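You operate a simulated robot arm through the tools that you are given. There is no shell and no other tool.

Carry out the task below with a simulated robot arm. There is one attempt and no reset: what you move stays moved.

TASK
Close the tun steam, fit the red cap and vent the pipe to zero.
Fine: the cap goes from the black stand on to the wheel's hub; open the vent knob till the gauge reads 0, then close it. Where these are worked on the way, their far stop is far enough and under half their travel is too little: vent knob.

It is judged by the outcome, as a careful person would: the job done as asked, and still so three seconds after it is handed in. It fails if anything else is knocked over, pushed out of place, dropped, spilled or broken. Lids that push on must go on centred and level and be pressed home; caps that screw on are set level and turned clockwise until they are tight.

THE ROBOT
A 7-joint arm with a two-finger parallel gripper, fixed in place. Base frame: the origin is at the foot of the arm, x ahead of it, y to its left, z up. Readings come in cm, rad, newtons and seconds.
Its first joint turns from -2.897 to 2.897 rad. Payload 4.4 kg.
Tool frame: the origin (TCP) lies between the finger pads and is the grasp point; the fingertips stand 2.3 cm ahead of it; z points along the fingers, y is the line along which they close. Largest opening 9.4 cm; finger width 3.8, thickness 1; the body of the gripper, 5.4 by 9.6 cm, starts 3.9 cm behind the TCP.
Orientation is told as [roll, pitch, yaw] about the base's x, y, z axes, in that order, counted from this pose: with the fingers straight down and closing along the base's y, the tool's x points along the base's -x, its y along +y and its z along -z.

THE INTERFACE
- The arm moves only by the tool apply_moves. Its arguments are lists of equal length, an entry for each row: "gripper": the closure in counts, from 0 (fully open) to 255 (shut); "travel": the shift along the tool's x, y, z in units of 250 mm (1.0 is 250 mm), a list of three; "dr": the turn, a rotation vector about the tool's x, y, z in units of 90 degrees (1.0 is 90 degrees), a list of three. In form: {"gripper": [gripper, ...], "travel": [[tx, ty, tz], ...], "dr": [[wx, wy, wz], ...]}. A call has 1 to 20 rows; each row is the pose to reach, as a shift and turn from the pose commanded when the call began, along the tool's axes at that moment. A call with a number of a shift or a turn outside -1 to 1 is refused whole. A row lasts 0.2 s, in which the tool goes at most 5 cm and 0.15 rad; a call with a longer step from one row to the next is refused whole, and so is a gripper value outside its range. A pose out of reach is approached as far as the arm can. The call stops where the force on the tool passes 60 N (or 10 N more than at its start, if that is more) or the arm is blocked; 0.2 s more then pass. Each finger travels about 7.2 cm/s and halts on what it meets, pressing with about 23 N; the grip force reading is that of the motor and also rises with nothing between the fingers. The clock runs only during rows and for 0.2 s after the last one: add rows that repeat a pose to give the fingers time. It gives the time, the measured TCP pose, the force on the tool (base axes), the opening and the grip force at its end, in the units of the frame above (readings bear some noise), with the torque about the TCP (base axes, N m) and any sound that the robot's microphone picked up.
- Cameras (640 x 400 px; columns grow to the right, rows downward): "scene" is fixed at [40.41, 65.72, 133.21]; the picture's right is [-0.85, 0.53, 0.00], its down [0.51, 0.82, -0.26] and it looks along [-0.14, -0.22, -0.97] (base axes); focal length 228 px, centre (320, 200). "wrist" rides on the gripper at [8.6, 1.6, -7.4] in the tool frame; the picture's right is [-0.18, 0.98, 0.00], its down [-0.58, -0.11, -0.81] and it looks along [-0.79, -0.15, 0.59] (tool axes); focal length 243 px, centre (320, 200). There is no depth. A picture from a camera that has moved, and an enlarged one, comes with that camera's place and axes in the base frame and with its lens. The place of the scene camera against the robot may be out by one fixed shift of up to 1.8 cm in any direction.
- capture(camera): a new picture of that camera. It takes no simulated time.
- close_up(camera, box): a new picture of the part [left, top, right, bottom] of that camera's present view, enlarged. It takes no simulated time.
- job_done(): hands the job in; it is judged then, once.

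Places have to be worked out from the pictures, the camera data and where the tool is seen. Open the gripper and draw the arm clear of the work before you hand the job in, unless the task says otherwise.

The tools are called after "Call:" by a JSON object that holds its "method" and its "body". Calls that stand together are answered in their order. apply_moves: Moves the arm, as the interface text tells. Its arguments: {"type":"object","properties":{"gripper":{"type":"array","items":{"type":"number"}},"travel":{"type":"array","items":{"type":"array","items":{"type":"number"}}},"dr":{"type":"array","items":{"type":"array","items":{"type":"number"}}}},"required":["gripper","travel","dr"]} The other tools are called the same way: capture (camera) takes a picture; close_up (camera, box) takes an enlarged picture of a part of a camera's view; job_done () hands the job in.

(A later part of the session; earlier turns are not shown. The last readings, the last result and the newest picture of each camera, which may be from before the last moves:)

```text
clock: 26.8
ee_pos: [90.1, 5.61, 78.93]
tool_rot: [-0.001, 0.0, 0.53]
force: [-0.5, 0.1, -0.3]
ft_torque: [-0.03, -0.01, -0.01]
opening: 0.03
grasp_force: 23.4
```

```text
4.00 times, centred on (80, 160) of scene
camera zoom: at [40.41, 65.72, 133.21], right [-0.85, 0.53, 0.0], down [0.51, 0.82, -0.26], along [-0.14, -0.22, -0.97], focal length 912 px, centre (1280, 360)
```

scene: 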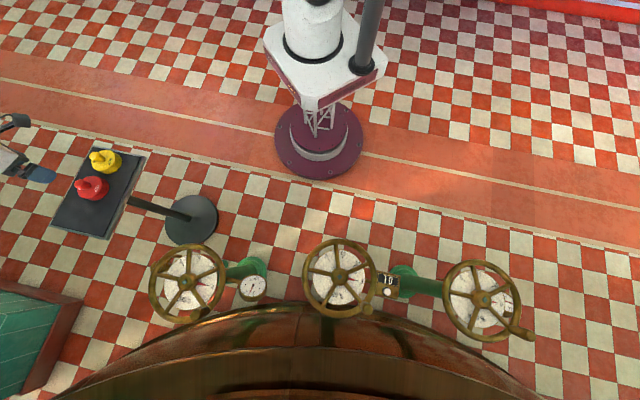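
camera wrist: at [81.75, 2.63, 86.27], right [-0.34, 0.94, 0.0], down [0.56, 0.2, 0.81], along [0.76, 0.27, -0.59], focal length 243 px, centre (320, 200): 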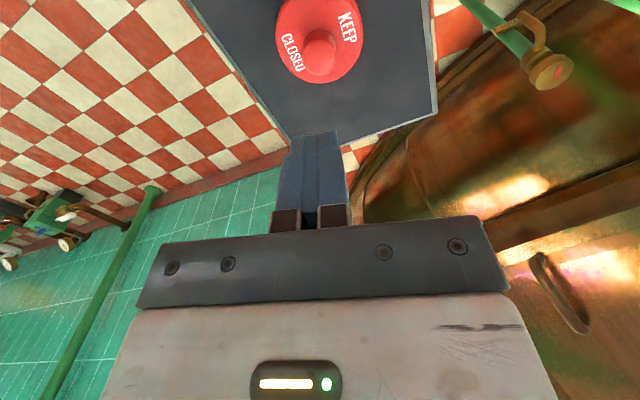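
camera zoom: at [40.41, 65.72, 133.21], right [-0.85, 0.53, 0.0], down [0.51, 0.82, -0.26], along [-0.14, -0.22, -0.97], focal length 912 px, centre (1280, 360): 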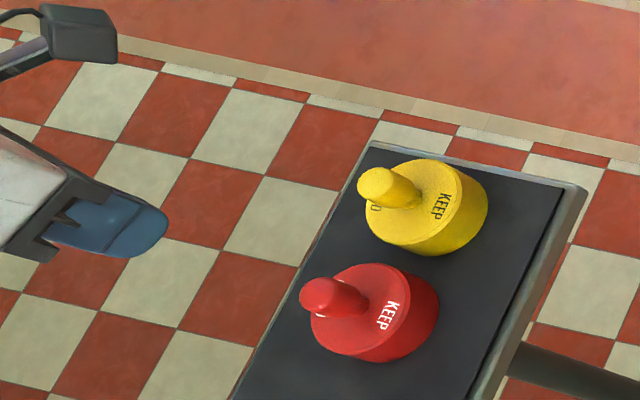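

The knob slipped out: the fingers are shut and the red cap still sits in place on the tray. I'll look at the knob's shape closely before trying again.

Call:
{"method": "close_up", "body": {"camera": "wrist", "box": [264, 0, 376, 70]}}

Call:
{"method": "close_up", "body": {"camera": "scene", "box": [64, 140, 128, 205]}}

```text
5.71 times, centred on (320, 35) of wrist
camera zoom: at [81.75, 2.63, 86.27], right [-0.34, 0.94, 0.0], down [0.56, 0.2, 0.81], along [0.76, 0.27, -0.59], focal length 1386 px, centre (320, 1143)
```

zoom: 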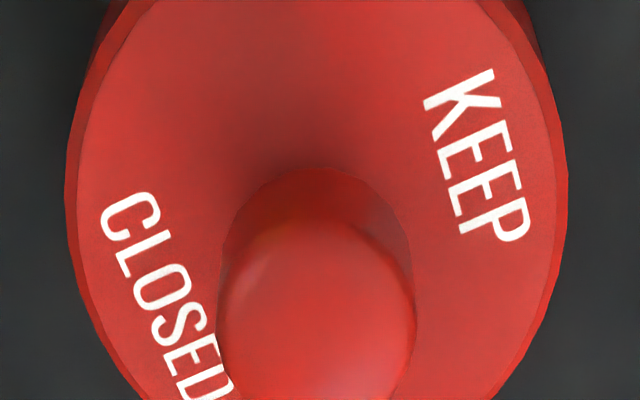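

```text
6.15 times, centred on (96, 172) of scene
camera zoom: at [40.41, 65.72, 133.21], right [-0.85, 0.53, 0.0], down [0.51, 0.82, -0.26], along [-0.14, -0.22, -0.97], focal length 1403 px, centre (1698, 369)
```

zoom: 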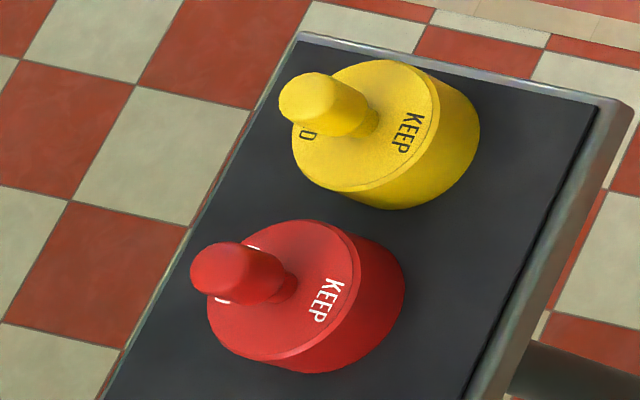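

The knob is a plain cylinder with a slightly narrower neck. I'll crop the whole knob to re-measure its position.

Call:
{"method": "close_up", "body": {"camera": "wrist", "box": [256, 0, 384, 80]}}

```text
5.00 times, centred on (320, 40) of wrist
camera zoom: at [81.75, 2.63, 86.27], right [-0.34, 0.94, 0.0], down [0.56, 0.2, 0.81], along [0.76, 0.27, -0.59], focal length 1213 px, centre (320, 1000)
```

zoom: 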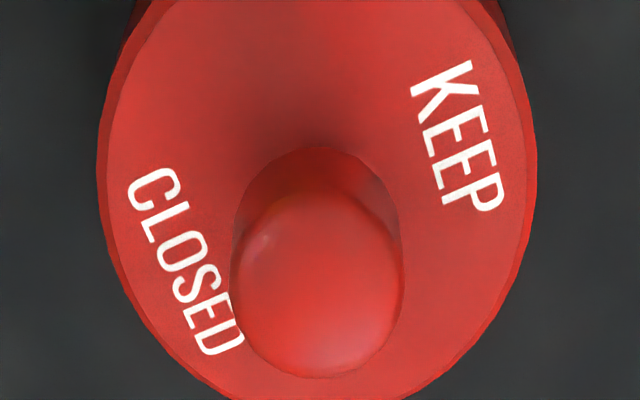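

Knob centre is still aligned with the tool at about (90.05, 5.55). I'll descend again slightly deeper, squeeze longer, and lift just a few millimetres before checking.

Call:
{"method": "apply_moves", "body": {"gripper": [0, 0, 0, 0, 0, 0, 0, 255, 255, 255, 255, 255, 255, 255, 255], "travel": [[0, 0, 0], [0, 0, 0.0], [0, 0, 0], [0, 0, 0.18], [0, 0, 0.36], [0, 0, 0.5], [0, 0, 0.572], [0, 0, 0.572], [0, 0, 0.572], [0, 0, 0.572], [0, 0, 0.572], [0, 0, 0.572], [0, 0, 0.572], [0, 0, 0.572], [0, 0, 0.572]], "dr": [[0, 0, 0], [0, 0, 0], [0, 0, 0], [0, 0, 0], [0, 0, 0], [0, 0, 0], [0, 0, 0], [0, 0, 0], [0, 0, 0], [0, 0, 0], [0, 0, 0], [0, 0, 0], [0, 0, 0], [0, 0, 0], [0, 0, 0]]}}

Call:
{"method": "close_up", "body": {"camera": "wrist", "box": [224, 40, 416, 240]}}

```text
clock: 29.9
ee_pos: [90.21, 5.76, 64.63]
tool_rot: [0.0, -0.002, 0.53]
force: [-1.5, 0.4, 0.5]
ft_torque: [0.06, 0.05, 0.01]
opening: 2.79
grasp_force: 23.5
```

```text
2.00 times, centred on (320, 140) of wrist
camera zoom: at [81.86, 2.72, 72.04], right [-0.34, 0.94, 0.0], down [0.56, 0.2, 0.81], along [0.76, 0.27, -0.59], focal length 485 px, centre (320, 320)
```

zoom: 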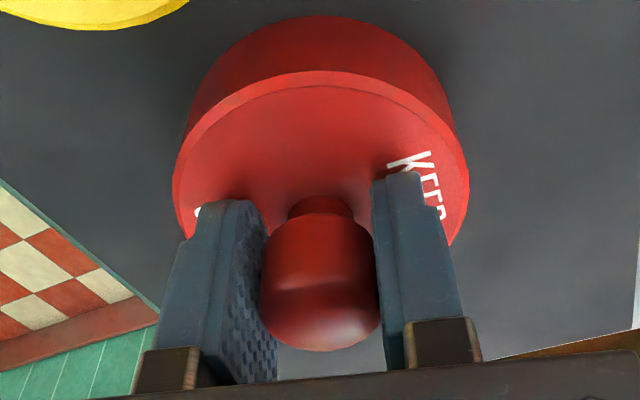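

The knob is well between the pads. I'll lift only 3 mm slowly and read the force.

Call:
{"method": "apply_moves", "body": {"gripper": [255, 255, 255, 255], "travel": [[0, 0, -0.003], [0, 0, -0.006], [0, 0, -0.009], [0, 0, -0.012]], "dr": [[0, 0, 0], [0, 0, 0], [0, 0, 0], [0, 0, 0]]}}

Call:
{"method": "close_up", "body": {"camera": "wrist", "box": [224, 40, 416, 240]}}

```text
clock: 30.9
ee_pos: [90.22, 5.72, 64.84]
tool_rot: [0.001, -0.002, 0.531]
force: [0.5, -0.2, 1.0]
ft_torque: [0.01, -0.02, -0.04]
opening: 2.77
grasp_force: 23.2
```

```text
2.00 times, centred on (320, 140) of wrist
camera zoom: at [81.84, 2.71, 72.28], right [-0.34, 0.94, 0.0], down [0.56, 0.2, 0.81], along [0.76, 0.27, -0.59], focal length 485 px, centre (320, 320)
```

zoom: 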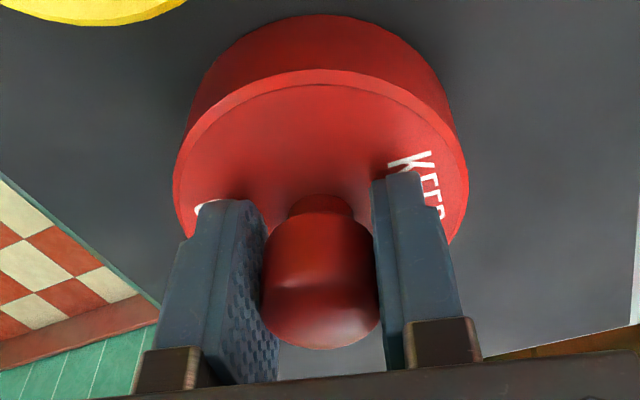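

No pull yet, and opening shrank a hair. I'll lift another 4 mm slowly to see whether the cap follows.

Call:
{"method": "apply_moves", "body": {"gripper": [255, 255, 255, 255, 255], "travel": [[0, 0, -0.004], [0, 0, -0.008], [0, 0, -0.012], [0, 0, -0.016], [0, 0, -0.016]], "dr": [[0, 0, 0], [0, 0, 0], [0, 0, 0], [0, 0, 0], [0, 0, 0]]}}

Call:
{"method": "close_up", "body": {"camera": "wrist", "box": [224, 40, 416, 240]}}

Call:
{"method": "close_up", "body": {"camera": "scene", "box": [64, 140, 128, 205]}}

```text
clock: 32.1
ee_pos: [90.09, 5.72, 65.27]
tool_rot: [0.002, -0.002, 0.53]
force: [0.5, 0.4, -1.8]
ft_torque: [-0.03, 0.0, 0.0]
opening: 2.78
grasp_force: 23.4
```

```text
2.00 times, centred on (320, 140) of wrist
camera zoom: at [81.84, 2.71, 72.69], right [-0.34, 0.94, 0.0], down [0.56, 0.2, 0.81], along [0.76, 0.27, -0.59], focal length 485 px, centre (320, 320)
```

zoom: 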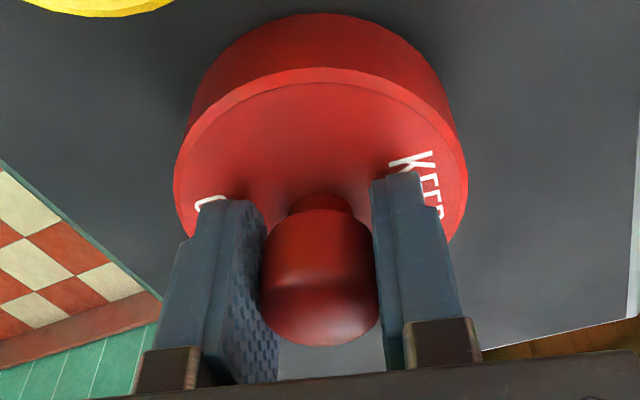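

```text
6.15 times, centred on (96, 172) of scene
camera zoom: at [40.41, 65.72, 133.21], right [-0.85, 0.53, 0.0], down [0.51, 0.82, -0.26], along [-0.14, -0.22, -0.97], focal length 1403 px, centre (1698, 369)
```

zoom: 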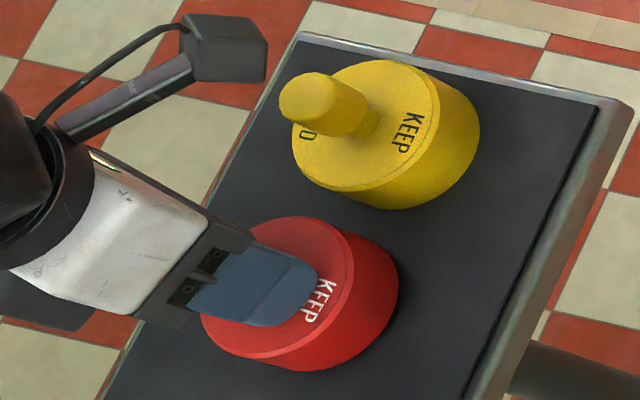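

The red cap is now lifted a few millimetres with the tool (fz about −2 N). I'll hold still for 1.6 s to see whether it creeps in the grip before moving further.

Call:
{"method": "apply_moves", "body": {"gripper": [255, 255, 255, 255, 255, 255, 255, 255], "travel": [[0, 0, 0], [0, 0, 0], [0, 0, 0], [0, 0, 0], [0, 0, 0], [0, 0, 0], [0, 0, 0], [0, 0, 0]], "dr": [[0, 0, 0], [0, 0, 0], [0, 0, 0], [0, 0, 0], [0, 0, 0], [0, 0, 0], [0, 0, 0], [0, 0, 0]]}}

Call:
{"method": "close_up", "body": {"camera": "wrist", "box": [224, 40, 416, 240]}}

```text
clock: 34.0
ee_pos: [90.16, 5.87, 65.37]
tool_rot: [0.001, -0.002, 0.53]
force: [0.6, -0.6, -1.7]
ft_torque: [0.03, 0.01, -0.01]
opening: 2.77
grasp_force: 23.4
```

```text
2.00 times, centred on (320, 140) of wrist
camera zoom: at [81.84, 2.71, 72.69], right [-0.34, 0.94, 0.0], down [0.56, 0.2, 0.81], along [0.76, 0.27, -0.59], focal length 485 px, centre (320, 320)
```

zoom: 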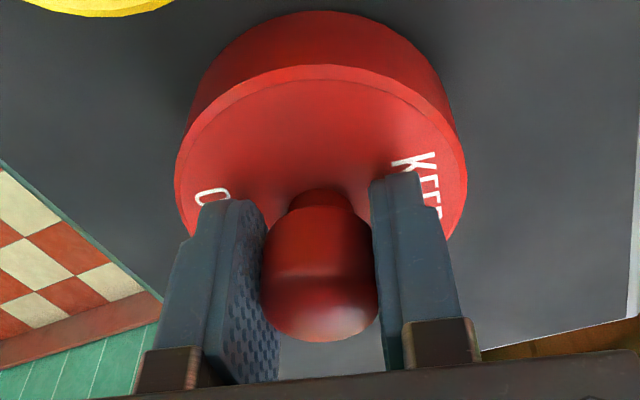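

The cap creeps about 0.6 mm/s in the grip, so the earlier loss was probably from jerky speed steps. I'll lift gently with small speed changes and check again.

Call:
{"method": "apply_moves", "body": {"gripper": [255, 255, 255, 255, 255, 255, 255, 255, 255, 255, 255, 255, 255], "travel": [[0, 0, -0.008], [0, 0, -0.024], [0, 0, -0.048], [0, 0, -0.08], [0, 0, -0.12], [0, 0, -0.16], [0, 0, -0.2], [0, 0, -0.232], [0, 0, -0.264], [0, 0, -0.288], [0, 0, -0.304], [0, 0, -0.316], [0, 0, -0.32]], "dr": [[0, 0, 0], [0, 0, 0], [0, 0, 0], [0, 0, 0], [0, 0, 0], [0, 0, 0], [0, 0, 0], [0, 0, 0], [0, 0, 0], [0, 0, 0], [0, 0, 0], [0, 0, 0], [0, 0, 0]]}}

Call:
{"method": "close_up", "body": {"camera": "wrist", "box": [224, 40, 416, 240]}}

```text
clock: 36.8
ee_pos: [90.13, 5.79, 73.38]
tool_rot: [0.0, -0.001, 0.53]
force: [-0.1, 0.5, -1.3]
ft_torque: [0.03, 0.02, -0.01]
opening: 2.75
grasp_force: 22.4
```

```text
2.00 times, centred on (320, 140) of wrist
camera zoom: at [81.83, 2.67, 80.72], right [-0.34, 0.94, 0.0], down [0.56, 0.2, 0.81], along [0.76, 0.27, -0.59], focal length 485 px, centre (320, 320)
```

zoom: 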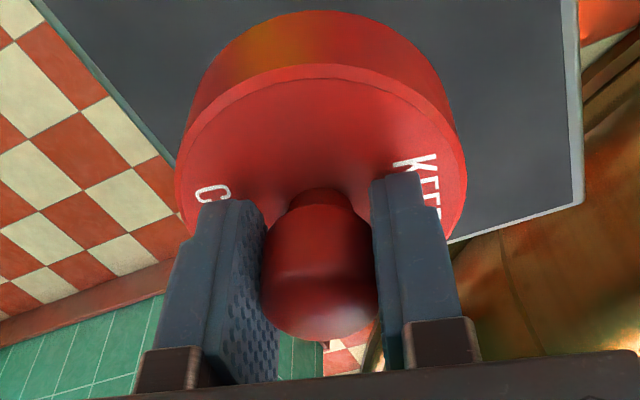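

The cap holds steady now. I'll carry it gently sideways (half the distance) toward the hub at constant height.

Call:
{"method": "apply_moves", "body": {"gripper": [255, 255, 255, 255, 255, 255, 255, 255, 255, 255, 255, 255, 255, 255, 255, 255, 255, 255, 255, 255], "travel": [[-0.0015, 0.0078, 0], [-0.0053, 0.0275, 0], [-0.0115, 0.0588, 0], [-0.0199, 0.102, 0], [-0.0306, 0.1569, 0], [-0.0428, 0.2196, 0], [-0.0558, 0.2863, 0], [-0.0688, 0.353, 0], [-0.0817, 0.4197, 0], [-0.0947, 0.4863, 0], [-0.107, 0.5491, 0], [-0.1192, 0.6118, 0], [-0.1314, 0.6746, 0], [-0.1429, 0.7334, 0], [-0.1536, 0.7883, 0], [-0.162, 0.8315, 0], [-0.1681, 0.8628, 0], [-0.1719, 0.8825, 0], [-0.175, 0.8981, 0], [-0.1772, 0.9099, 0]], "dr": [[0, 0, 0], [0, 0, 0], [0, 0, 0], [0, 0, 0], [0, 0, 0], [0, 0, 0], [0, 0, 0], [0, 0, 0], [0, 0, 0], [0, 0, 0], [0, 0, 0], [0, 0, 0], [0, 0, 0], [0, 0, 0], [0, 0, 0], [0, 0, 0], [0, 0, 0], [0, 0, 0], [0, 0, 0], [0, 0, 0]]}}

Call:
{"method": "capture", "body": {"camera": "wrist"}}

```text
clock: 41.0
ee_pos: [82.54, 27.67, 73.21]
tool_rot: [0.0, -0.003, 0.53]
force: [0.0, 0.4, -0.8]
ft_torque: [0.0, 0.03, 0.02]
opening: 2.75
grasp_force: 23.2
```

```text
taken
camera wrist: at [74.14, 24.57, 80.64], right [-0.34, 0.94, 0.0], down [0.56, 0.2, 0.81], along [0.76, 0.27, -0.59], focal length 243 px, centre (320, 200)
```

wrist: 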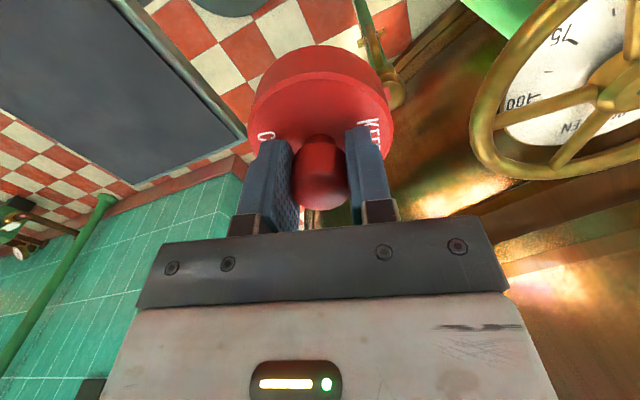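

Still secure. I'll carry the second half to above the hub.

Call:
{"method": "apply_moves", "body": {"gripper": [255, 255, 255, 255, 255, 255, 255, 255, 255, 255, 255, 255, 255, 255, 255, 255, 255, 255, 255, 255], "travel": [[-0.0015, 0.0078, 0], [-0.0053, 0.0275, 0], [-0.0115, 0.0588, 0], [-0.0199, 0.102, 0], [-0.0306, 0.1569, 0], [-0.0428, 0.2196, 0], [-0.0558, 0.2863, 0], [-0.0688, 0.353, 0], [-0.0817, 0.4197, 0], [-0.0947, 0.4863, 0], [-0.107, 0.5491, 0], [-0.1192, 0.6118, 0], [-0.1314, 0.6746, 0], [-0.1429, 0.7334, 0], [-0.1536, 0.7883, 0], [-0.162, 0.8315, 0], [-0.1681, 0.8628, 0], [-0.1719, 0.8825, 0], [-0.174, 0.8981, 0], [-0.1752, 0.9085, 0]], "dr": [[0, 0, 0], [0, 0, 0], [0, 0, 0], [0, 0, 0], [0, 0, 0], [0, 0, 0], [0, 0, 0], [0, 0, 0], [0, 0, 0], [0, 0, 0], [0, 0, 0], [0, 0, 0], [0, 0, 0], [0, 0, 0], [0, 0, 0], [0, 0, 0], [0, 0, 0], [0, 0, 0], [0, 0, 0], [0, 0, 0]]}}

Call:
{"method": "capture", "body": {"camera": "wrist"}}

Call:
{"method": "capture", "body": {"camera": "scene"}}

Call:
{"method": "close_up", "body": {"camera": "scene", "box": [114, 210, 274, 310]}}

Call:
{"method": "close_up", "body": {"camera": "wrist", "box": [224, 40, 416, 160]}}

```text
clock: 45.1
ee_pos: [74.69, 49.44, 73.25]
tool_rot: [0.0, -0.001, 0.531]
force: [-0.2, 0.4, -1.1]
ft_torque: [0.01, 0.02, -0.02]
opening: 2.68
grasp_force: 22.8
```

```text
taken
camera wrist: at [66.39, 46.33, 80.61], right [-0.34, 0.94, 0.0], down [0.56, 0.2, 0.81], along [0.76, 0.27, -0.59], focal length 243 px, centre (320, 200)
```

wrist: 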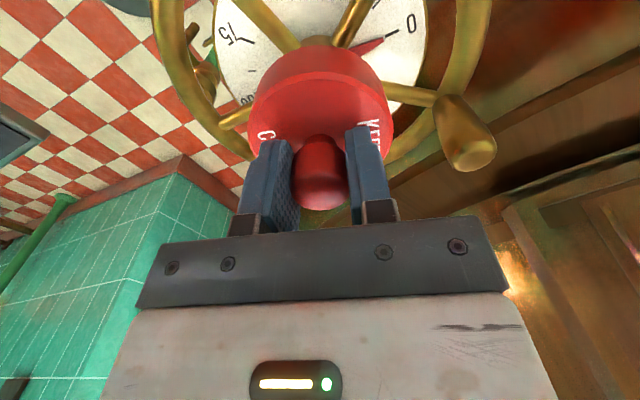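

```text
taken
```

scene: 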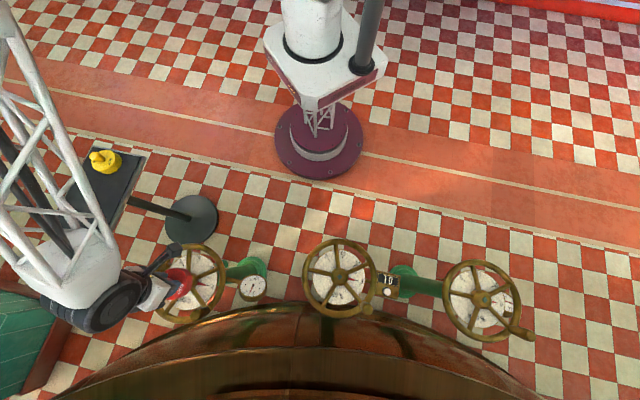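

```text
4.00 times, centred on (194, 260) of scene
camera zoom: at [40.41, 65.72, 133.21], right [-0.85, 0.53, 0.0], down [0.51, 0.82, -0.26], along [-0.14, -0.22, -0.97], focal length 912 px, centre (824, -40)
```

zoom: 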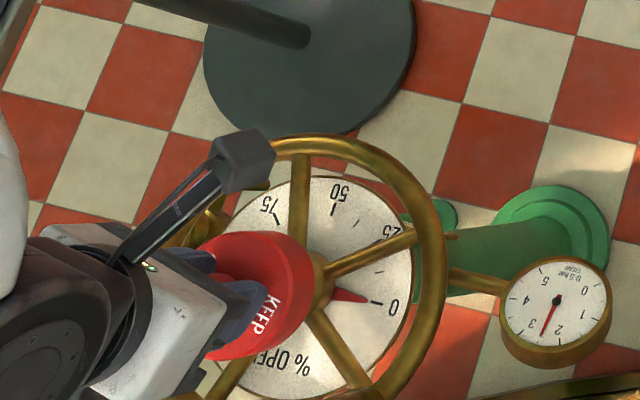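

```text
3.33 times, centred on (320, 100) of wrist
camera zoom: at [66.39, 46.33, 80.61], right [-0.34, 0.94, 0.0], down [0.56, 0.2, 0.81], along [0.76, 0.27, -0.59], focal length 809 px, centre (320, 533)
```

zoom: 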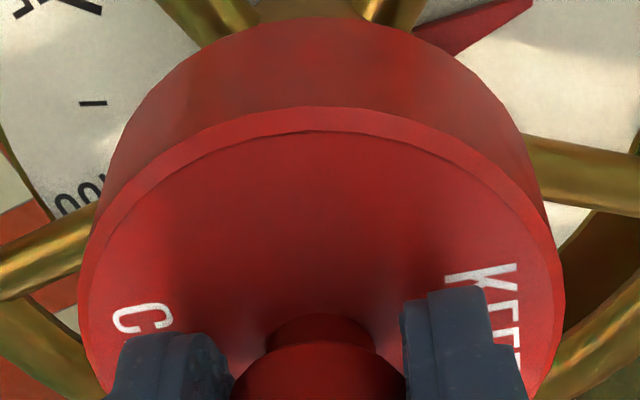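

The cap hangs level over the hub with its bottom about 5.5 cm below the TCP; the hub top is at about 64.1. I'll lower gently to just above the hub and look again.

Call:
{"method": "apply_moves", "body": {"gripper": [255, 255, 255, 255, 255, 255, 255, 255], "travel": [[-0.001, -0.001, 0.008], [-0.002, -0.001, 0.024], [-0.003, -0.002, 0.044], [-0.0035, -0.002, 0.064], [-0.0035, -0.002, 0.084], [-0.0035, -0.002, 0.1], [-0.0035, -0.002, 0.11], [-0.0035, -0.002, 0.116]], "dr": [[0, 0, 0], [0, 0, 0], [0, 0, 0], [0, 0, 0], [0, 0, 0], [0, 0, 0], [0, 0, 0], [0, 0, 0]]}}

Call:
{"method": "close_up", "body": {"camera": "wrist", "box": [192, 0, 448, 160]}}

Call:
{"method": "close_up", "body": {"camera": "scene", "box": [146, 240, 226, 290]}}

```text
clock: 47.0
ee_pos: [74.78, 49.41, 70.39]
tool_rot: [0.001, -0.003, 0.531]
force: [0.3, 0.4, -1.9]
ft_torque: [-0.01, -0.03, 0.0]
opening: 2.77
grasp_force: 23.3
```

```text
2.50 times, centred on (320, 80) of wrist
camera zoom: at [66.52, 46.37, 77.7], right [-0.34, 0.94, 0.0], down [0.56, 0.2, 0.81], along [0.76, 0.27, -0.59], focal length 606 px, centre (320, 500)
```

zoom: 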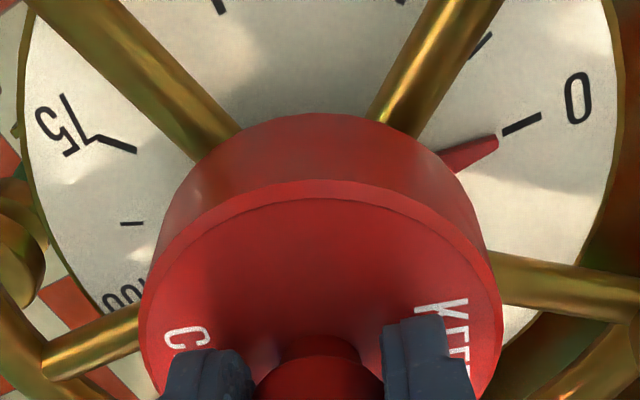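

```text
8.00 times, centred on (186, 265) of scene
camera zoom: at [40.41, 65.72, 133.21], right [-0.85, 0.53, 0.0], down [0.51, 0.82, -0.26], along [-0.14, -0.22, -0.97], focal length 1824 px, centre (1392, -320)
```

zoom: 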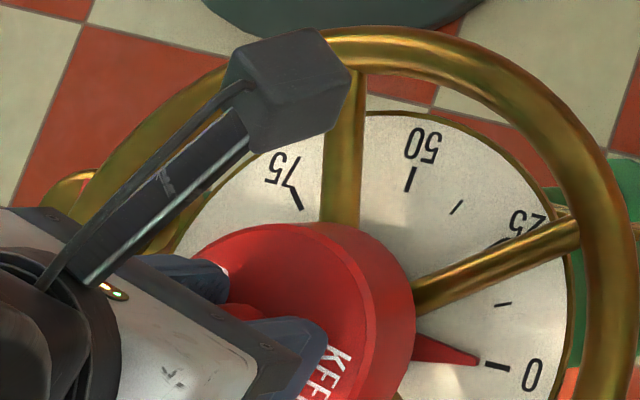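

Spokes visible around the cap converge right under the tool sideways, and about 2 mm further ahead along the viewing direction. I'll shift 1.5 mm that way and lower slowly onto the chamfered hub, watching forces.

Call:
{"method": "apply_moves", "body": {"gripper": [255, 255, 255, 255, 255, 255, 255, 255, 255], "travel": [[-0.002, 0, 0.003], [-0.004, -0.001, 0.008], [-0.0058, -0.001, 0.014], [-0.0058, -0.001, 0.02], [-0.0058, -0.001, 0.026], [-0.0058, -0.001, 0.032], [-0.0058, -0.001, 0.037], [-0.0058, -0.001, 0.042], [-0.0058, -0.001, 0.046]], "dr": [[0, 0, 0], [0, 0, 0], [0, 0, 0], [0, 0, 0], [0, 0, 0], [0, 0, 0], [0, 0, 0], [0, 0, 0], [0, 0, 0]]}}

Call:
{"method": "close_up", "body": {"camera": "wrist", "box": [192, 0, 448, 160]}}

```text
clock: 49.0
ee_pos: [75.04, 49.5, 69.31]
tool_rot: [0.001, -0.002, 0.53]
force: [-0.1, -0.2, -0.8]
ft_torque: [-0.01, 0.01, -0.01]
opening: 2.75
grasp_force: 23.0
```

```text
2.50 times, centred on (320, 80) of wrist
camera zoom: at [66.66, 46.42, 76.64], right [-0.34, 0.94, 0.0], down [0.56, 0.2, 0.81], along [0.76, 0.27, -0.59], focal length 606 px, centre (320, 500)
```

zoom: 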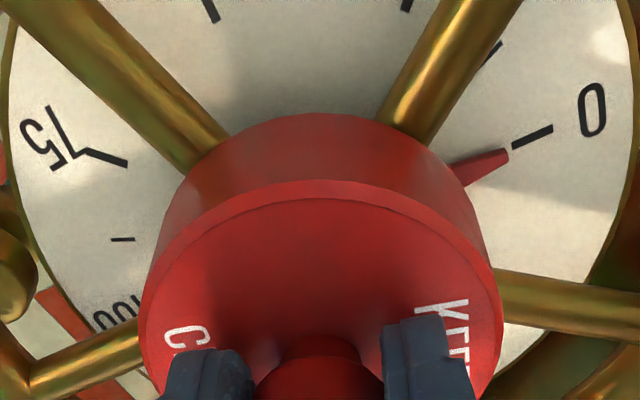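

No contact force yet. I'll keep lowering slowly by 1.2 cm.

Call:
{"method": "apply_moves", "body": {"gripper": [255, 255, 255, 255, 255, 255, 255, 255, 255, 255], "travel": [[0, 0, 0.003], [0, 0, 0.008], [0, 0, 0.013], [0, 0, 0.018], [0, 0, 0.023], [0, 0, 0.028], [0, 0, 0.033], [0, 0, 0.038], [0, 0, 0.043], [0, 0, 0.048]], "dr": [[0, 0, 0], [0, 0, 0], [0, 0, 0], [0, 0, 0], [0, 0, 0], [0, 0, 0], [0, 0, 0], [0, 0, 0], [0, 0, 0], [0, 0, 0]]}}

Call:
{"method": "close_up", "body": {"camera": "wrist", "box": [192, 0, 448, 160]}}

Call:
{"method": "close_up", "body": {"camera": "scene", "box": [146, 240, 226, 290]}}

```text
clock: 50.5
ee_pos: [75.25, 49.61, 68.64]
tool_rot: [0.001, -0.005, 0.53]
force: [1.5, 0.8, 6.6]
ft_torque: [-0.14, 0.14, -0.02]
opening: 2.73
grasp_force: 23.1
stopped in row 7: the force on the tool passed its limit at 64 N (the readings are from after the stop); the commanded pose is now the measured one
```

```text
2.50 times, centred on (320, 80) of wrist
camera zoom: at [66.83, 46.51, 76.09], right [-0.34, 0.94, 0.0], down [0.55, 0.2, 0.81], along [0.76, 0.27, -0.59], focal length 606 px, centre (320, 500)
```

zoom: 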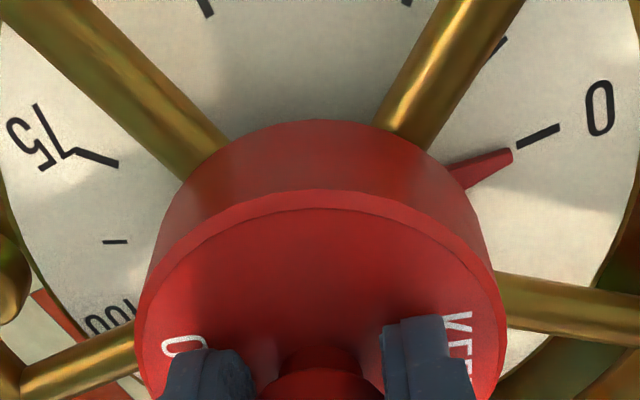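

```text
8.00 times, centred on (186, 265) of scene
camera zoom: at [40.41, 65.72, 133.21], right [-0.85, 0.53, 0.0], down [0.51, 0.82, -0.26], along [-0.14, -0.22, -0.97], focal length 1824 px, centre (1392, -320)
```

zoom: 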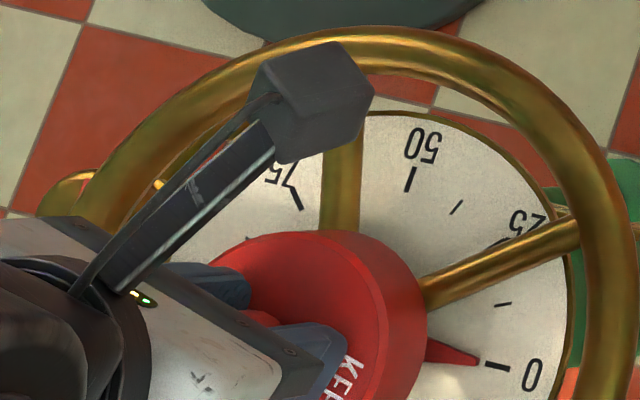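

Contact at TCP z≈68.6: the hub's chamfer nudged the tool forward (+x, +y), so the hub lies a little further ahead than I had placed it. I'll shift about 1.5 mm further along that direction and press again in fine steps.

Call:
{"method": "apply_moves", "body": {"gripper": [255, 255, 255, 255, 255, 255, 255, 255], "travel": [[-0.003, -0.0005, -0.002], [-0.006, -0.001, -0.002], [-0.006, -0.001, 0.0], [-0.006, -0.001, 0.002], [-0.006, -0.001, 0.004], [-0.006, -0.001, 0.006], [-0.006, -0.001, 0.008], [-0.006, -0.001, 0.01]], "dr": [[0, 0, 0], [0, 0.001, 0], [0, 0.002, 0], [0, 0.002, 0], [0, 0.002, 0], [0, 0.002, 0], [0, 0.002, 0], [0, 0.002, 0]]}}

Call:
{"method": "close_up", "body": {"camera": "wrist", "box": [192, 0, 448, 160]}}

```text
clock: 52.3
ee_pos: [75.51, 49.72, 68.79]
tool_rot: [0.001, -0.004, 0.531]
force: [0.3, 0.3, 5.0]
ft_torque: [0.03, 0.13, -0.01]
opening: 2.71
grasp_force: 23.1
stopped in row 8: the force on the tool passed its limit at 61 N (the readings are from after the stop); the commanded pose is now the measured one
```

```text
2.50 times, centred on (320, 80) of wrist
camera zoom: at [67.11, 46.66, 76.1], right [-0.34, 0.94, 0.0], down [0.55, 0.2, 0.81], along [0.76, 0.27, -0.59], focal length 606 px, centre (320, 500)
```

zoom: 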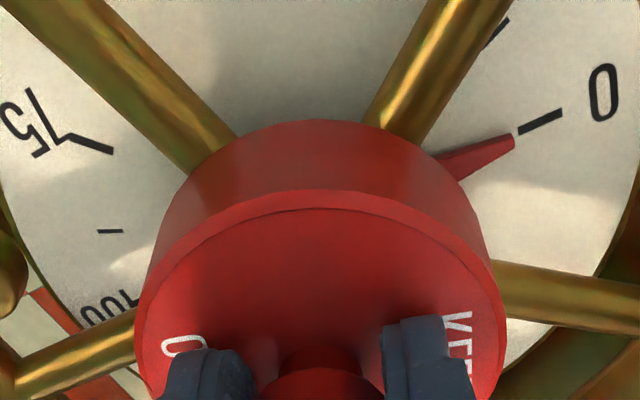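

Re-solving spoke intersections from all views puts the spoke tops at about 63.7 and the hub top at about 64.7. The cap's bottom is at about 63.8, so it appears to be down over the hub and against the spokes. I'll release, lift straight up, and look at how it sits.

Call:
{"method": "apply_moves", "body": {"gripper": [0, 0, 0, 0, 0, 0, 0, 0, 0, 0], "travel": [[0, 0, 0], [0, 0, 0], [0, 0, 0], [0, 0, 0], [0, 0, -0.03], [0, 0, -0.1], [0, 0, -0.2], [0, 0, -0.32], [0, 0, -0.44], [0, 0, -0.56]], "dr": [[0, 0, 0], [0, 0, 0], [0, 0, 0], [0, 0, 0], [0, 0, 0], [0, 0, 0], [0, 0, 0], [0, 0, 0], [0, 0, 0], [0, 0, 0]]}}

Call:
{"method": "capture", "body": {"camera": "wrist"}}

Call:
{"method": "close_up", "body": {"camera": "wrist", "box": [192, 0, 448, 160]}}

Call:
{"method": "close_up", "body": {"camera": "scene", "box": [146, 240, 226, 290]}}

```text
clock: 54.5
ee_pos: [75.15, 49.65, 82.5]
tool_rot: [0.0, -0.002, 0.529]
force: [0.4, 0.0, -1.0]
ft_torque: [-0.06, -0.03, 0.01]
opening: 9.4
grasp_force: 0.1
```

```text
taken
camera wrist: at [66.87, 46.53, 89.84], right [-0.34, 0.94, 0.0], down [0.56, 0.2, 0.81], along [0.76, 0.27, -0.59], focal length 243 px, centre (320, 200)
```

wrist: 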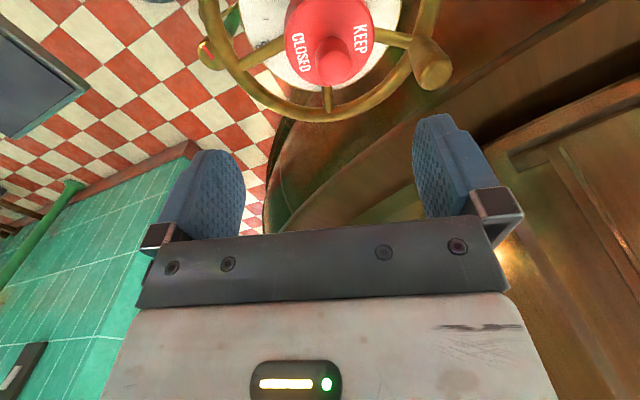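

```text
2.50 times, centred on (320, 80) of wrist
camera zoom: at [66.87, 46.53, 89.84], right [-0.34, 0.94, 0.0], down [0.56, 0.2, 0.81], along [0.76, 0.27, -0.59], focal length 606 px, centre (320, 500)
```

zoom: 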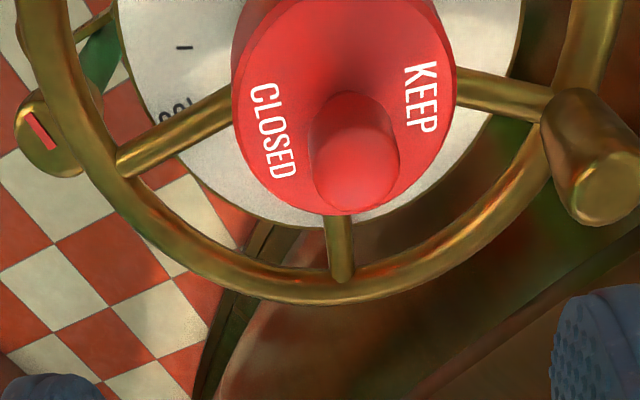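

```text
8.00 times, centred on (186, 265) of scene
camera zoom: at [40.41, 65.72, 133.21], right [-0.85, 0.53, 0.0], down [0.51, 0.82, -0.26], along [-0.14, -0.22, -0.97], focal length 1824 px, centre (1392, -320)
```

zoom: 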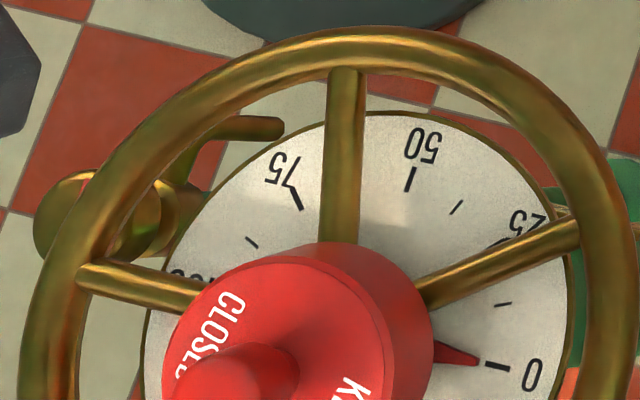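

The cap is sitting on the hub. I'll zoom in on both views to judge whether it's level, centred, and how far down it is.

Call:
{"method": "close_up", "body": {"camera": "scene", "box": [146, 255, 226, 305]}}

Call:
{"method": "close_up", "body": {"camera": "wrist", "box": [272, 0, 400, 80]}}

```text
8.00 times, centred on (186, 280) of scene
camera zoom: at [40.41, 65.72, 133.21], right [-0.85, 0.53, 0.0], down [0.51, 0.82, -0.26], along [-0.14, -0.22, -0.97], focal length 1824 px, centre (1392, -440)
```

zoom: 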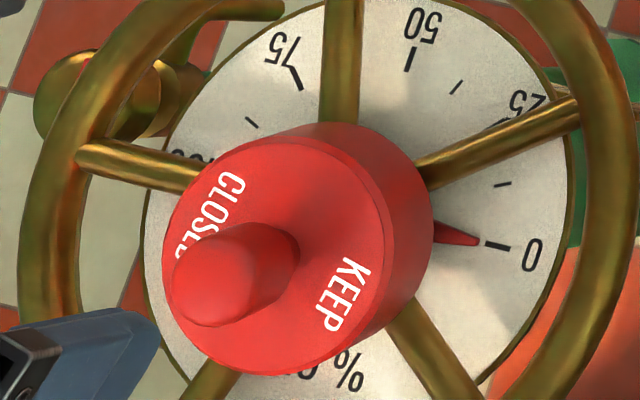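

```text
5.00 times, centred on (336, 40) of wrist
camera zoom: at [66.87, 46.53, 89.84], right [-0.34, 0.94, 0.0], down [0.56, 0.2, 0.81], along [0.76, 0.27, -0.59], focal length 1213 px, centre (240, 1000)
```

zoom: 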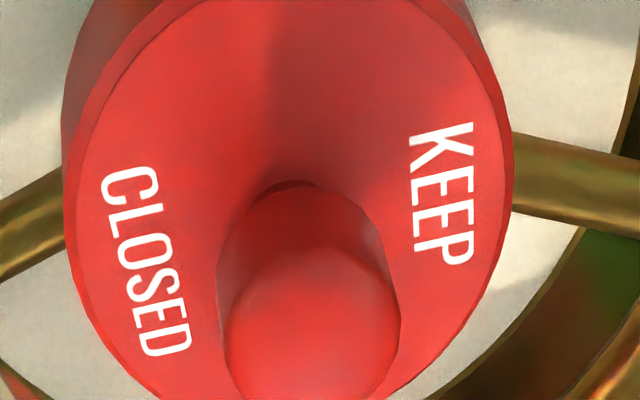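

The cap is off-centre by about 1 cm and slightly tilted, so it's perched on the hub rather than seated. I'll rotate the gripper so its closing axis lies along the tilt/offset direction, which lets squeezing the knob square it up. First I take a second look from there.

Call:
{"method": "apply_moves", "body": {"gripper": [0, 0, 0, 0, 0, 0, 0, 0], "travel": [[-0.003, 0.005, 0], [-0.006, 0.009, 0], [-0.009, 0.014, 0], [-0.012, 0.018, 0], [-0.015, 0.023, 0], [-0.018, 0.028, 0], [-0.021, 0.032, 0], [-0.024, 0.037, 0]], "dr": [[0, 0, 0.087], [0, 0, 0.174], [0, 0, 0.26], [0, 0, 0.347], [0, 0, 0.434], [0, 0, 0.52], [0, 0, 0.607], [0, 0, 0.694]]}}

Call:
{"method": "capture", "body": {"camera": "wrist"}}

Call:
{"method": "close_up", "body": {"camera": "wrist", "box": [224, 0, 416, 120]}}

```text
clock: 56.3
ee_pos: [75.41, 50.95, 82.65]
tool_rot: [0.003, -0.002, -0.562]
force: [-0.2, -0.2, -0.7]
ft_torque: [-0.07, 0.01, 0.02]
opening: 9.39
grasp_force: 0.0
```

```text
taken
camera wrist: at [68.93, 56.68, 90.02], right [0.68, 0.73, 0.0], down [0.43, -0.4, 0.81], along [0.59, -0.55, -0.59], focal length 243 px, centre (320, 200)
```

wrist: 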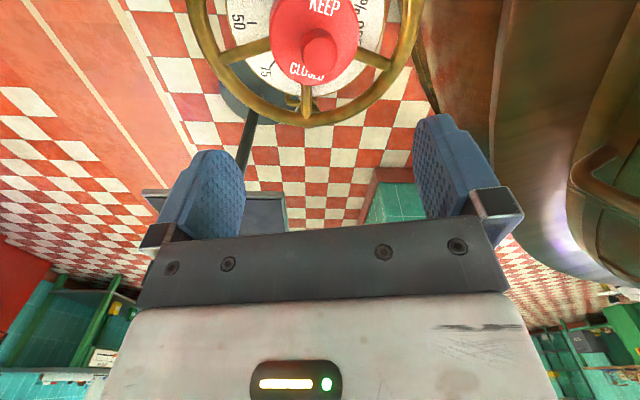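

```text
3.33 times, centred on (320, 60) of wrist
camera zoom: at [68.93, 56.68, 90.02], right [0.68, 0.73, 0.0], down [0.43, -0.4, 0.81], along [0.59, -0.55, -0.59], focal length 809 px, centre (320, 667)
```

zoom: 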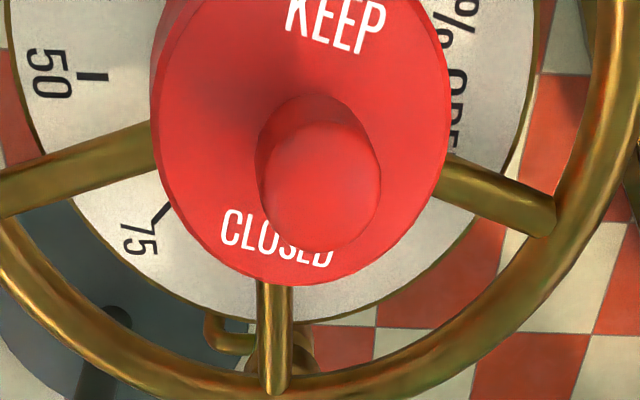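

Two views now agree: disc centre (75.1, 50.3), knob leaning about 8° toward +y, hub at (74.97, 49.45). I'll turn to close along that lean, come down around the knob with tips just above the disc, and squeeze to right it.

Call:
{"method": "apply_moves", "body": {"gripper": [0, 0, 0, 0, 0, 0, 0, 0, 255, 255, 255, 255, 255, 255], "travel": [[0.001, -0.004, 0.08], [0.0024, -0.008, 0.18], [0.0024, -0.008, 0.28], [0.0024, -0.008, 0.37], [0.0024, -0.008, 0.45], [0.0024, -0.008, 0.51], [0.0024, -0.008, 0.535], [0.0024, -0.008, 0.535], [0.0024, -0.008, 0.535], [0.0024, -0.008, 0.535], [0.0024, -0.008, 0.535], [0.0024, -0.008, 0.535], [0.0024, -0.008, 0.535], [0.0024, -0.008, 0.535]], "dr": [[0, 0, -0.05], [0, 0, -0.1], [0, 0, -0.159], [0, 0, -0.159], [0, 0, -0.159], [0, 0, -0.159], [0, 0, -0.159], [0, 0, -0.159], [0, 0, -0.159], [0, 0, -0.159], [0, 0, -0.159], [0, 0, -0.159], [0, 0, -0.159], [0, 0, -0.159]]}}

Call:
{"method": "capture", "body": {"camera": "wrist"}}

Call:
{"method": "close_up", "body": {"camera": "wrist", "box": [192, 0, 448, 160]}}

Call:
{"method": "close_up", "body": {"camera": "scene", "box": [146, 255, 226, 305]}}

```text
clock: 59.3
ee_pos: [75.36, 50.62, 69.43]
tool_rot: [0.002, -0.002, -0.311]
force: [0.4, -0.6, 10.0]
ft_torque: [-0.21, -0.19, 0.02]
opening: 5.19
grasp_force: 22.7
```

```text
taken
camera wrist: at [67.53, 54.77, 76.78], right [0.48, 0.88, 0.0], down [0.52, -0.28, 0.81], along [0.71, -0.38, -0.59], focal length 243 px, centre (320, 200)
```

wrist: 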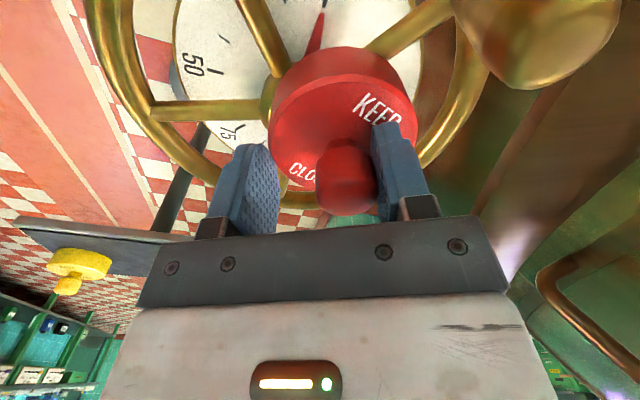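

```text
2.50 times, centred on (320, 80) of wrist
camera zoom: at [67.53, 54.77, 76.78], right [0.48, 0.88, 0.0], down [0.52, -0.28, 0.81], along [0.71, -0.38, -0.59], focal length 606 px, centre (320, 500)
```

zoom: 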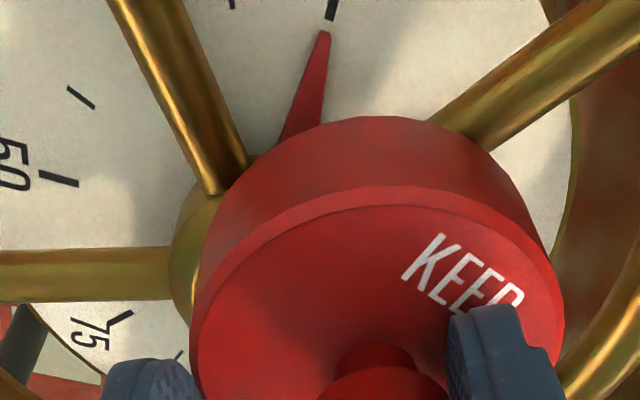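

```text
8.00 times, centred on (186, 280) of scene
camera zoom: at [40.41, 65.72, 133.21], right [-0.85, 0.53, 0.0], down [0.51, 0.82, -0.26], along [-0.14, -0.22, -0.97], focal length 1824 px, centre (1392, -440)
```

zoom: 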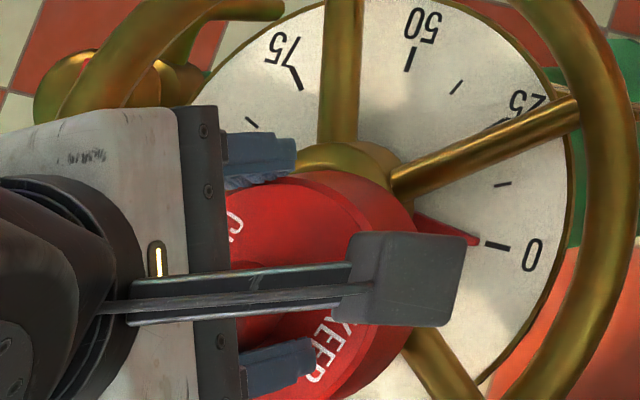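

The left fingertip caught the raised disc edge instead of the knob and nudged the cap further. I'll open, rise 1 cm or so, and reassess before squeezing higher on the knob.

Call:
{"method": "apply_moves", "body": {"gripper": [0, 0, 0, 0, 0, 0, 0, 0, 0], "travel": [[0, 0, 0], [0, 0, 0], [0, 0, 0], [0, 0, -0.02], [0, 0, -0.08], [0, 0, -0.18], [0, 0, -0.28], [0, 0, -0.38], [0, 0, -0.46]], "dr": [[0, 0, 0], [0, 0, 0], [0, 0, 0], [0, 0, 0], [0, 0, 0], [0, 0, 0], [0, 0, 0], [0, 0, 0], [0, 0, 0]]}}

Call:
{"method": "close_up", "body": {"camera": "wrist", "box": [192, 0, 448, 160]}}

Call:
{"method": "close_up", "body": {"camera": "scene", "box": [146, 255, 226, 305]}}

```text
clock: 61.3
ee_pos: [75.25, 50.67, 80.89]
tool_rot: [0.0, -0.001, -0.311]
force: [-0.2, -0.3, 0.2]
ft_torque: [-0.03, -0.03, 0.02]
opening: 9.41
grasp_force: 0.1
```

```text
2.50 times, centred on (320, 80) of wrist
camera zoom: at [67.41, 54.72, 88.28], right [0.48, 0.88, 0.0], down [0.52, -0.28, 0.81], along [0.71, -0.38, -0.59], focal length 606 px, centre (320, 500)
```

zoom: 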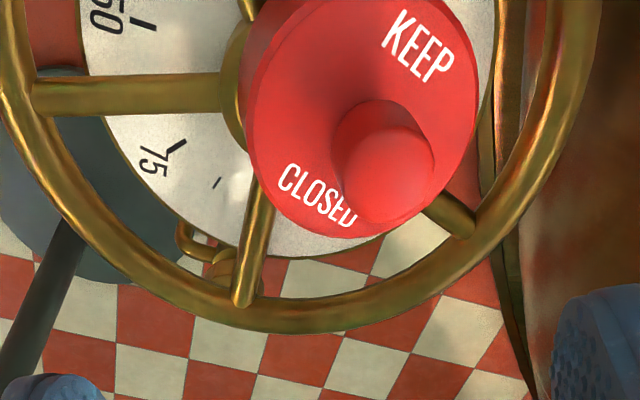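

```text
8.00 times, centred on (186, 280) of scene
camera zoom: at [40.41, 65.72, 133.21], right [-0.85, 0.53, 0.0], down [0.51, 0.82, -0.26], along [-0.14, -0.22, -0.97], focal length 1824 px, centre (1392, -440)
```

zoom: 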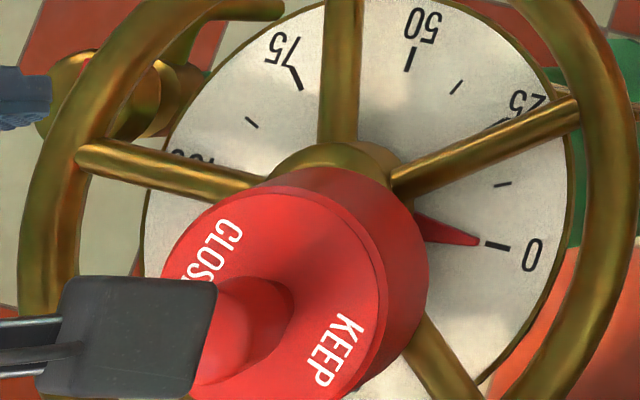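

The cap now rests tilted about 10°, centred around (76.0, 51.6), still on the hub edge. I'll come down with the fingers partly closed and tips well above the raised disc edge (z 68), so both pads meet only the knob's upper part and right it.

Call:
{"method": "apply_moves", "body": {"gripper": [80, 80, 80, 80, 80, 80, 80], "travel": [[-0.009, 0.036, 0.05], [-0.0184, 0.0723, 0.13], [-0.0184, 0.0723, 0.22], [-0.0184, 0.0723, 0.3], [-0.0184, 0.0723, 0.37], [-0.0184, 0.0723, 0.41], [-0.0184, 0.0723, 0.423]], "dr": [[0, 0, 0], [0, 0, 0], [0, 0, 0], [0, 0, 0], [0, 0, 0], [0, 0, 0], [0, 0, 0]]}}

Call:
{"method": "capture", "body": {"camera": "wrist"}}

Call:
{"method": "close_up", "body": {"camera": "scene", "box": [146, 255, 226, 305]}}

```text
clock: 62.9
ee_pos: [76.38, 52.26, 70.24]
tool_rot: [0.001, -0.001, -0.31]
force: [-0.3, -0.2, 0.8]
ft_torque: [0.01, 0.01, 0.0]
opening: 6.43
grasp_force: 0.0
```

```text
taken
camera wrist: at [68.56, 56.26, 77.63], right [0.48, 0.88, 0.0], down [0.52, -0.28, 0.81], along [0.71, -0.38, -0.59], focal length 243 px, centre (320, 200)
```

wrist: 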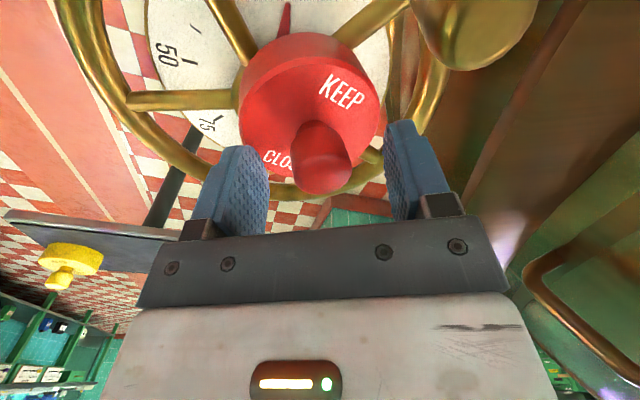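

```text
8.00 times, centred on (186, 280) of scene
camera zoom: at [40.41, 65.72, 133.21], right [-0.85, 0.53, 0.0], down [0.51, 0.82, -0.26], along [-0.14, -0.22, -0.97], focal length 1824 px, centre (1392, -440)
```

zoom: 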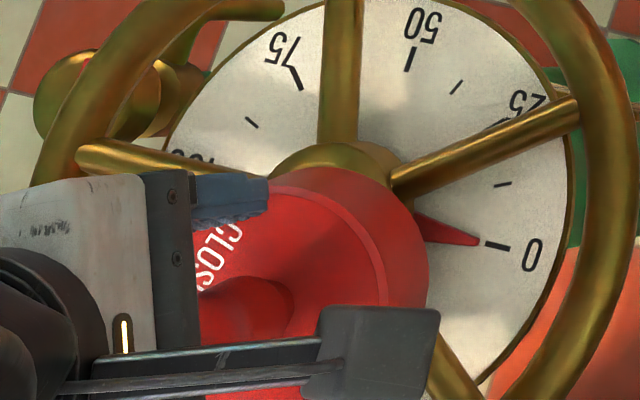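

The knob is centred between the pads with tips above the disc. I'll close on it.

Call:
{"method": "apply_moves", "body": {"gripper": [120, 255, 255, 255, 255, 255, 255], "travel": [[0, 0, 0], [0, 0, 0], [0, 0, 0], [0, 0, 0], [0, 0, 0], [0, 0, 0], [0, 0, 0]], "dr": [[0, 0, 0], [0, 0, 0], [0, 0, 0], [0, 0, 0], [0, 0, 0], [0, 0, 0], [0, 0, 0]]}}

Call:
{"method": "close_up", "body": {"camera": "wrist", "box": [192, 20, 448, 220]}}

Call:
{"method": "close_up", "body": {"camera": "scene", "box": [146, 255, 226, 305]}}

```text
clock: 64.5
ee_pos: [76.39, 52.1, 70.17]
tool_rot: [0.001, -0.001, -0.311]
force: [0.4, 0.3, 18.6]
ft_torque: [-0.57, -0.09, 0.08]
opening: 2.82
grasp_force: 22.5
```

```text
2.00 times, centred on (320, 120) of wrist
camera zoom: at [68.56, 56.28, 77.7], right [0.48, 0.88, 0.0], down [0.52, -0.28, 0.81], along [0.71, -0.38, -0.59], focal length 485 px, centre (320, 360)
```

zoom: 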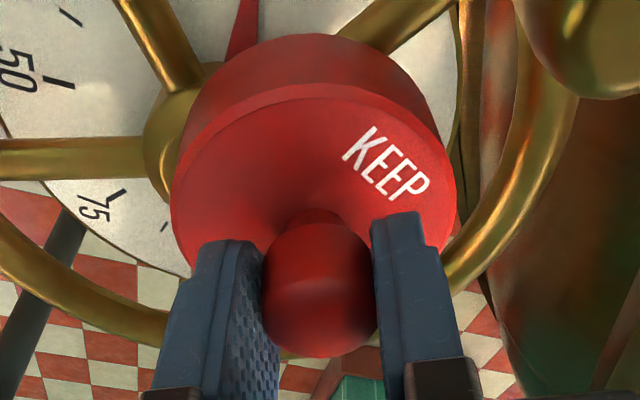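

```text
8.00 times, centred on (186, 280) of scene
camera zoom: at [40.41, 65.72, 133.21], right [-0.85, 0.53, 0.0], down [0.51, 0.82, -0.26], along [-0.14, -0.22, -0.97], focal length 1824 px, centre (1392, -440)
```

zoom: 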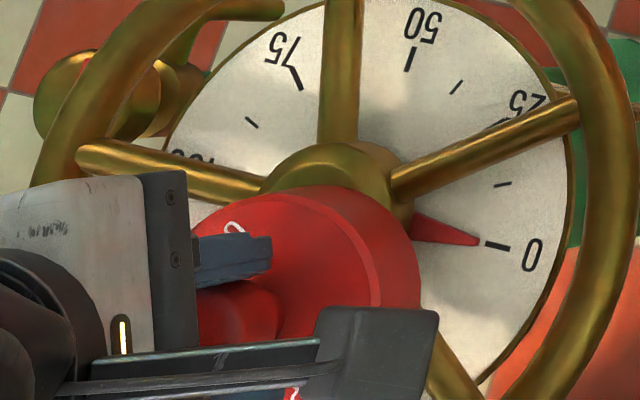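

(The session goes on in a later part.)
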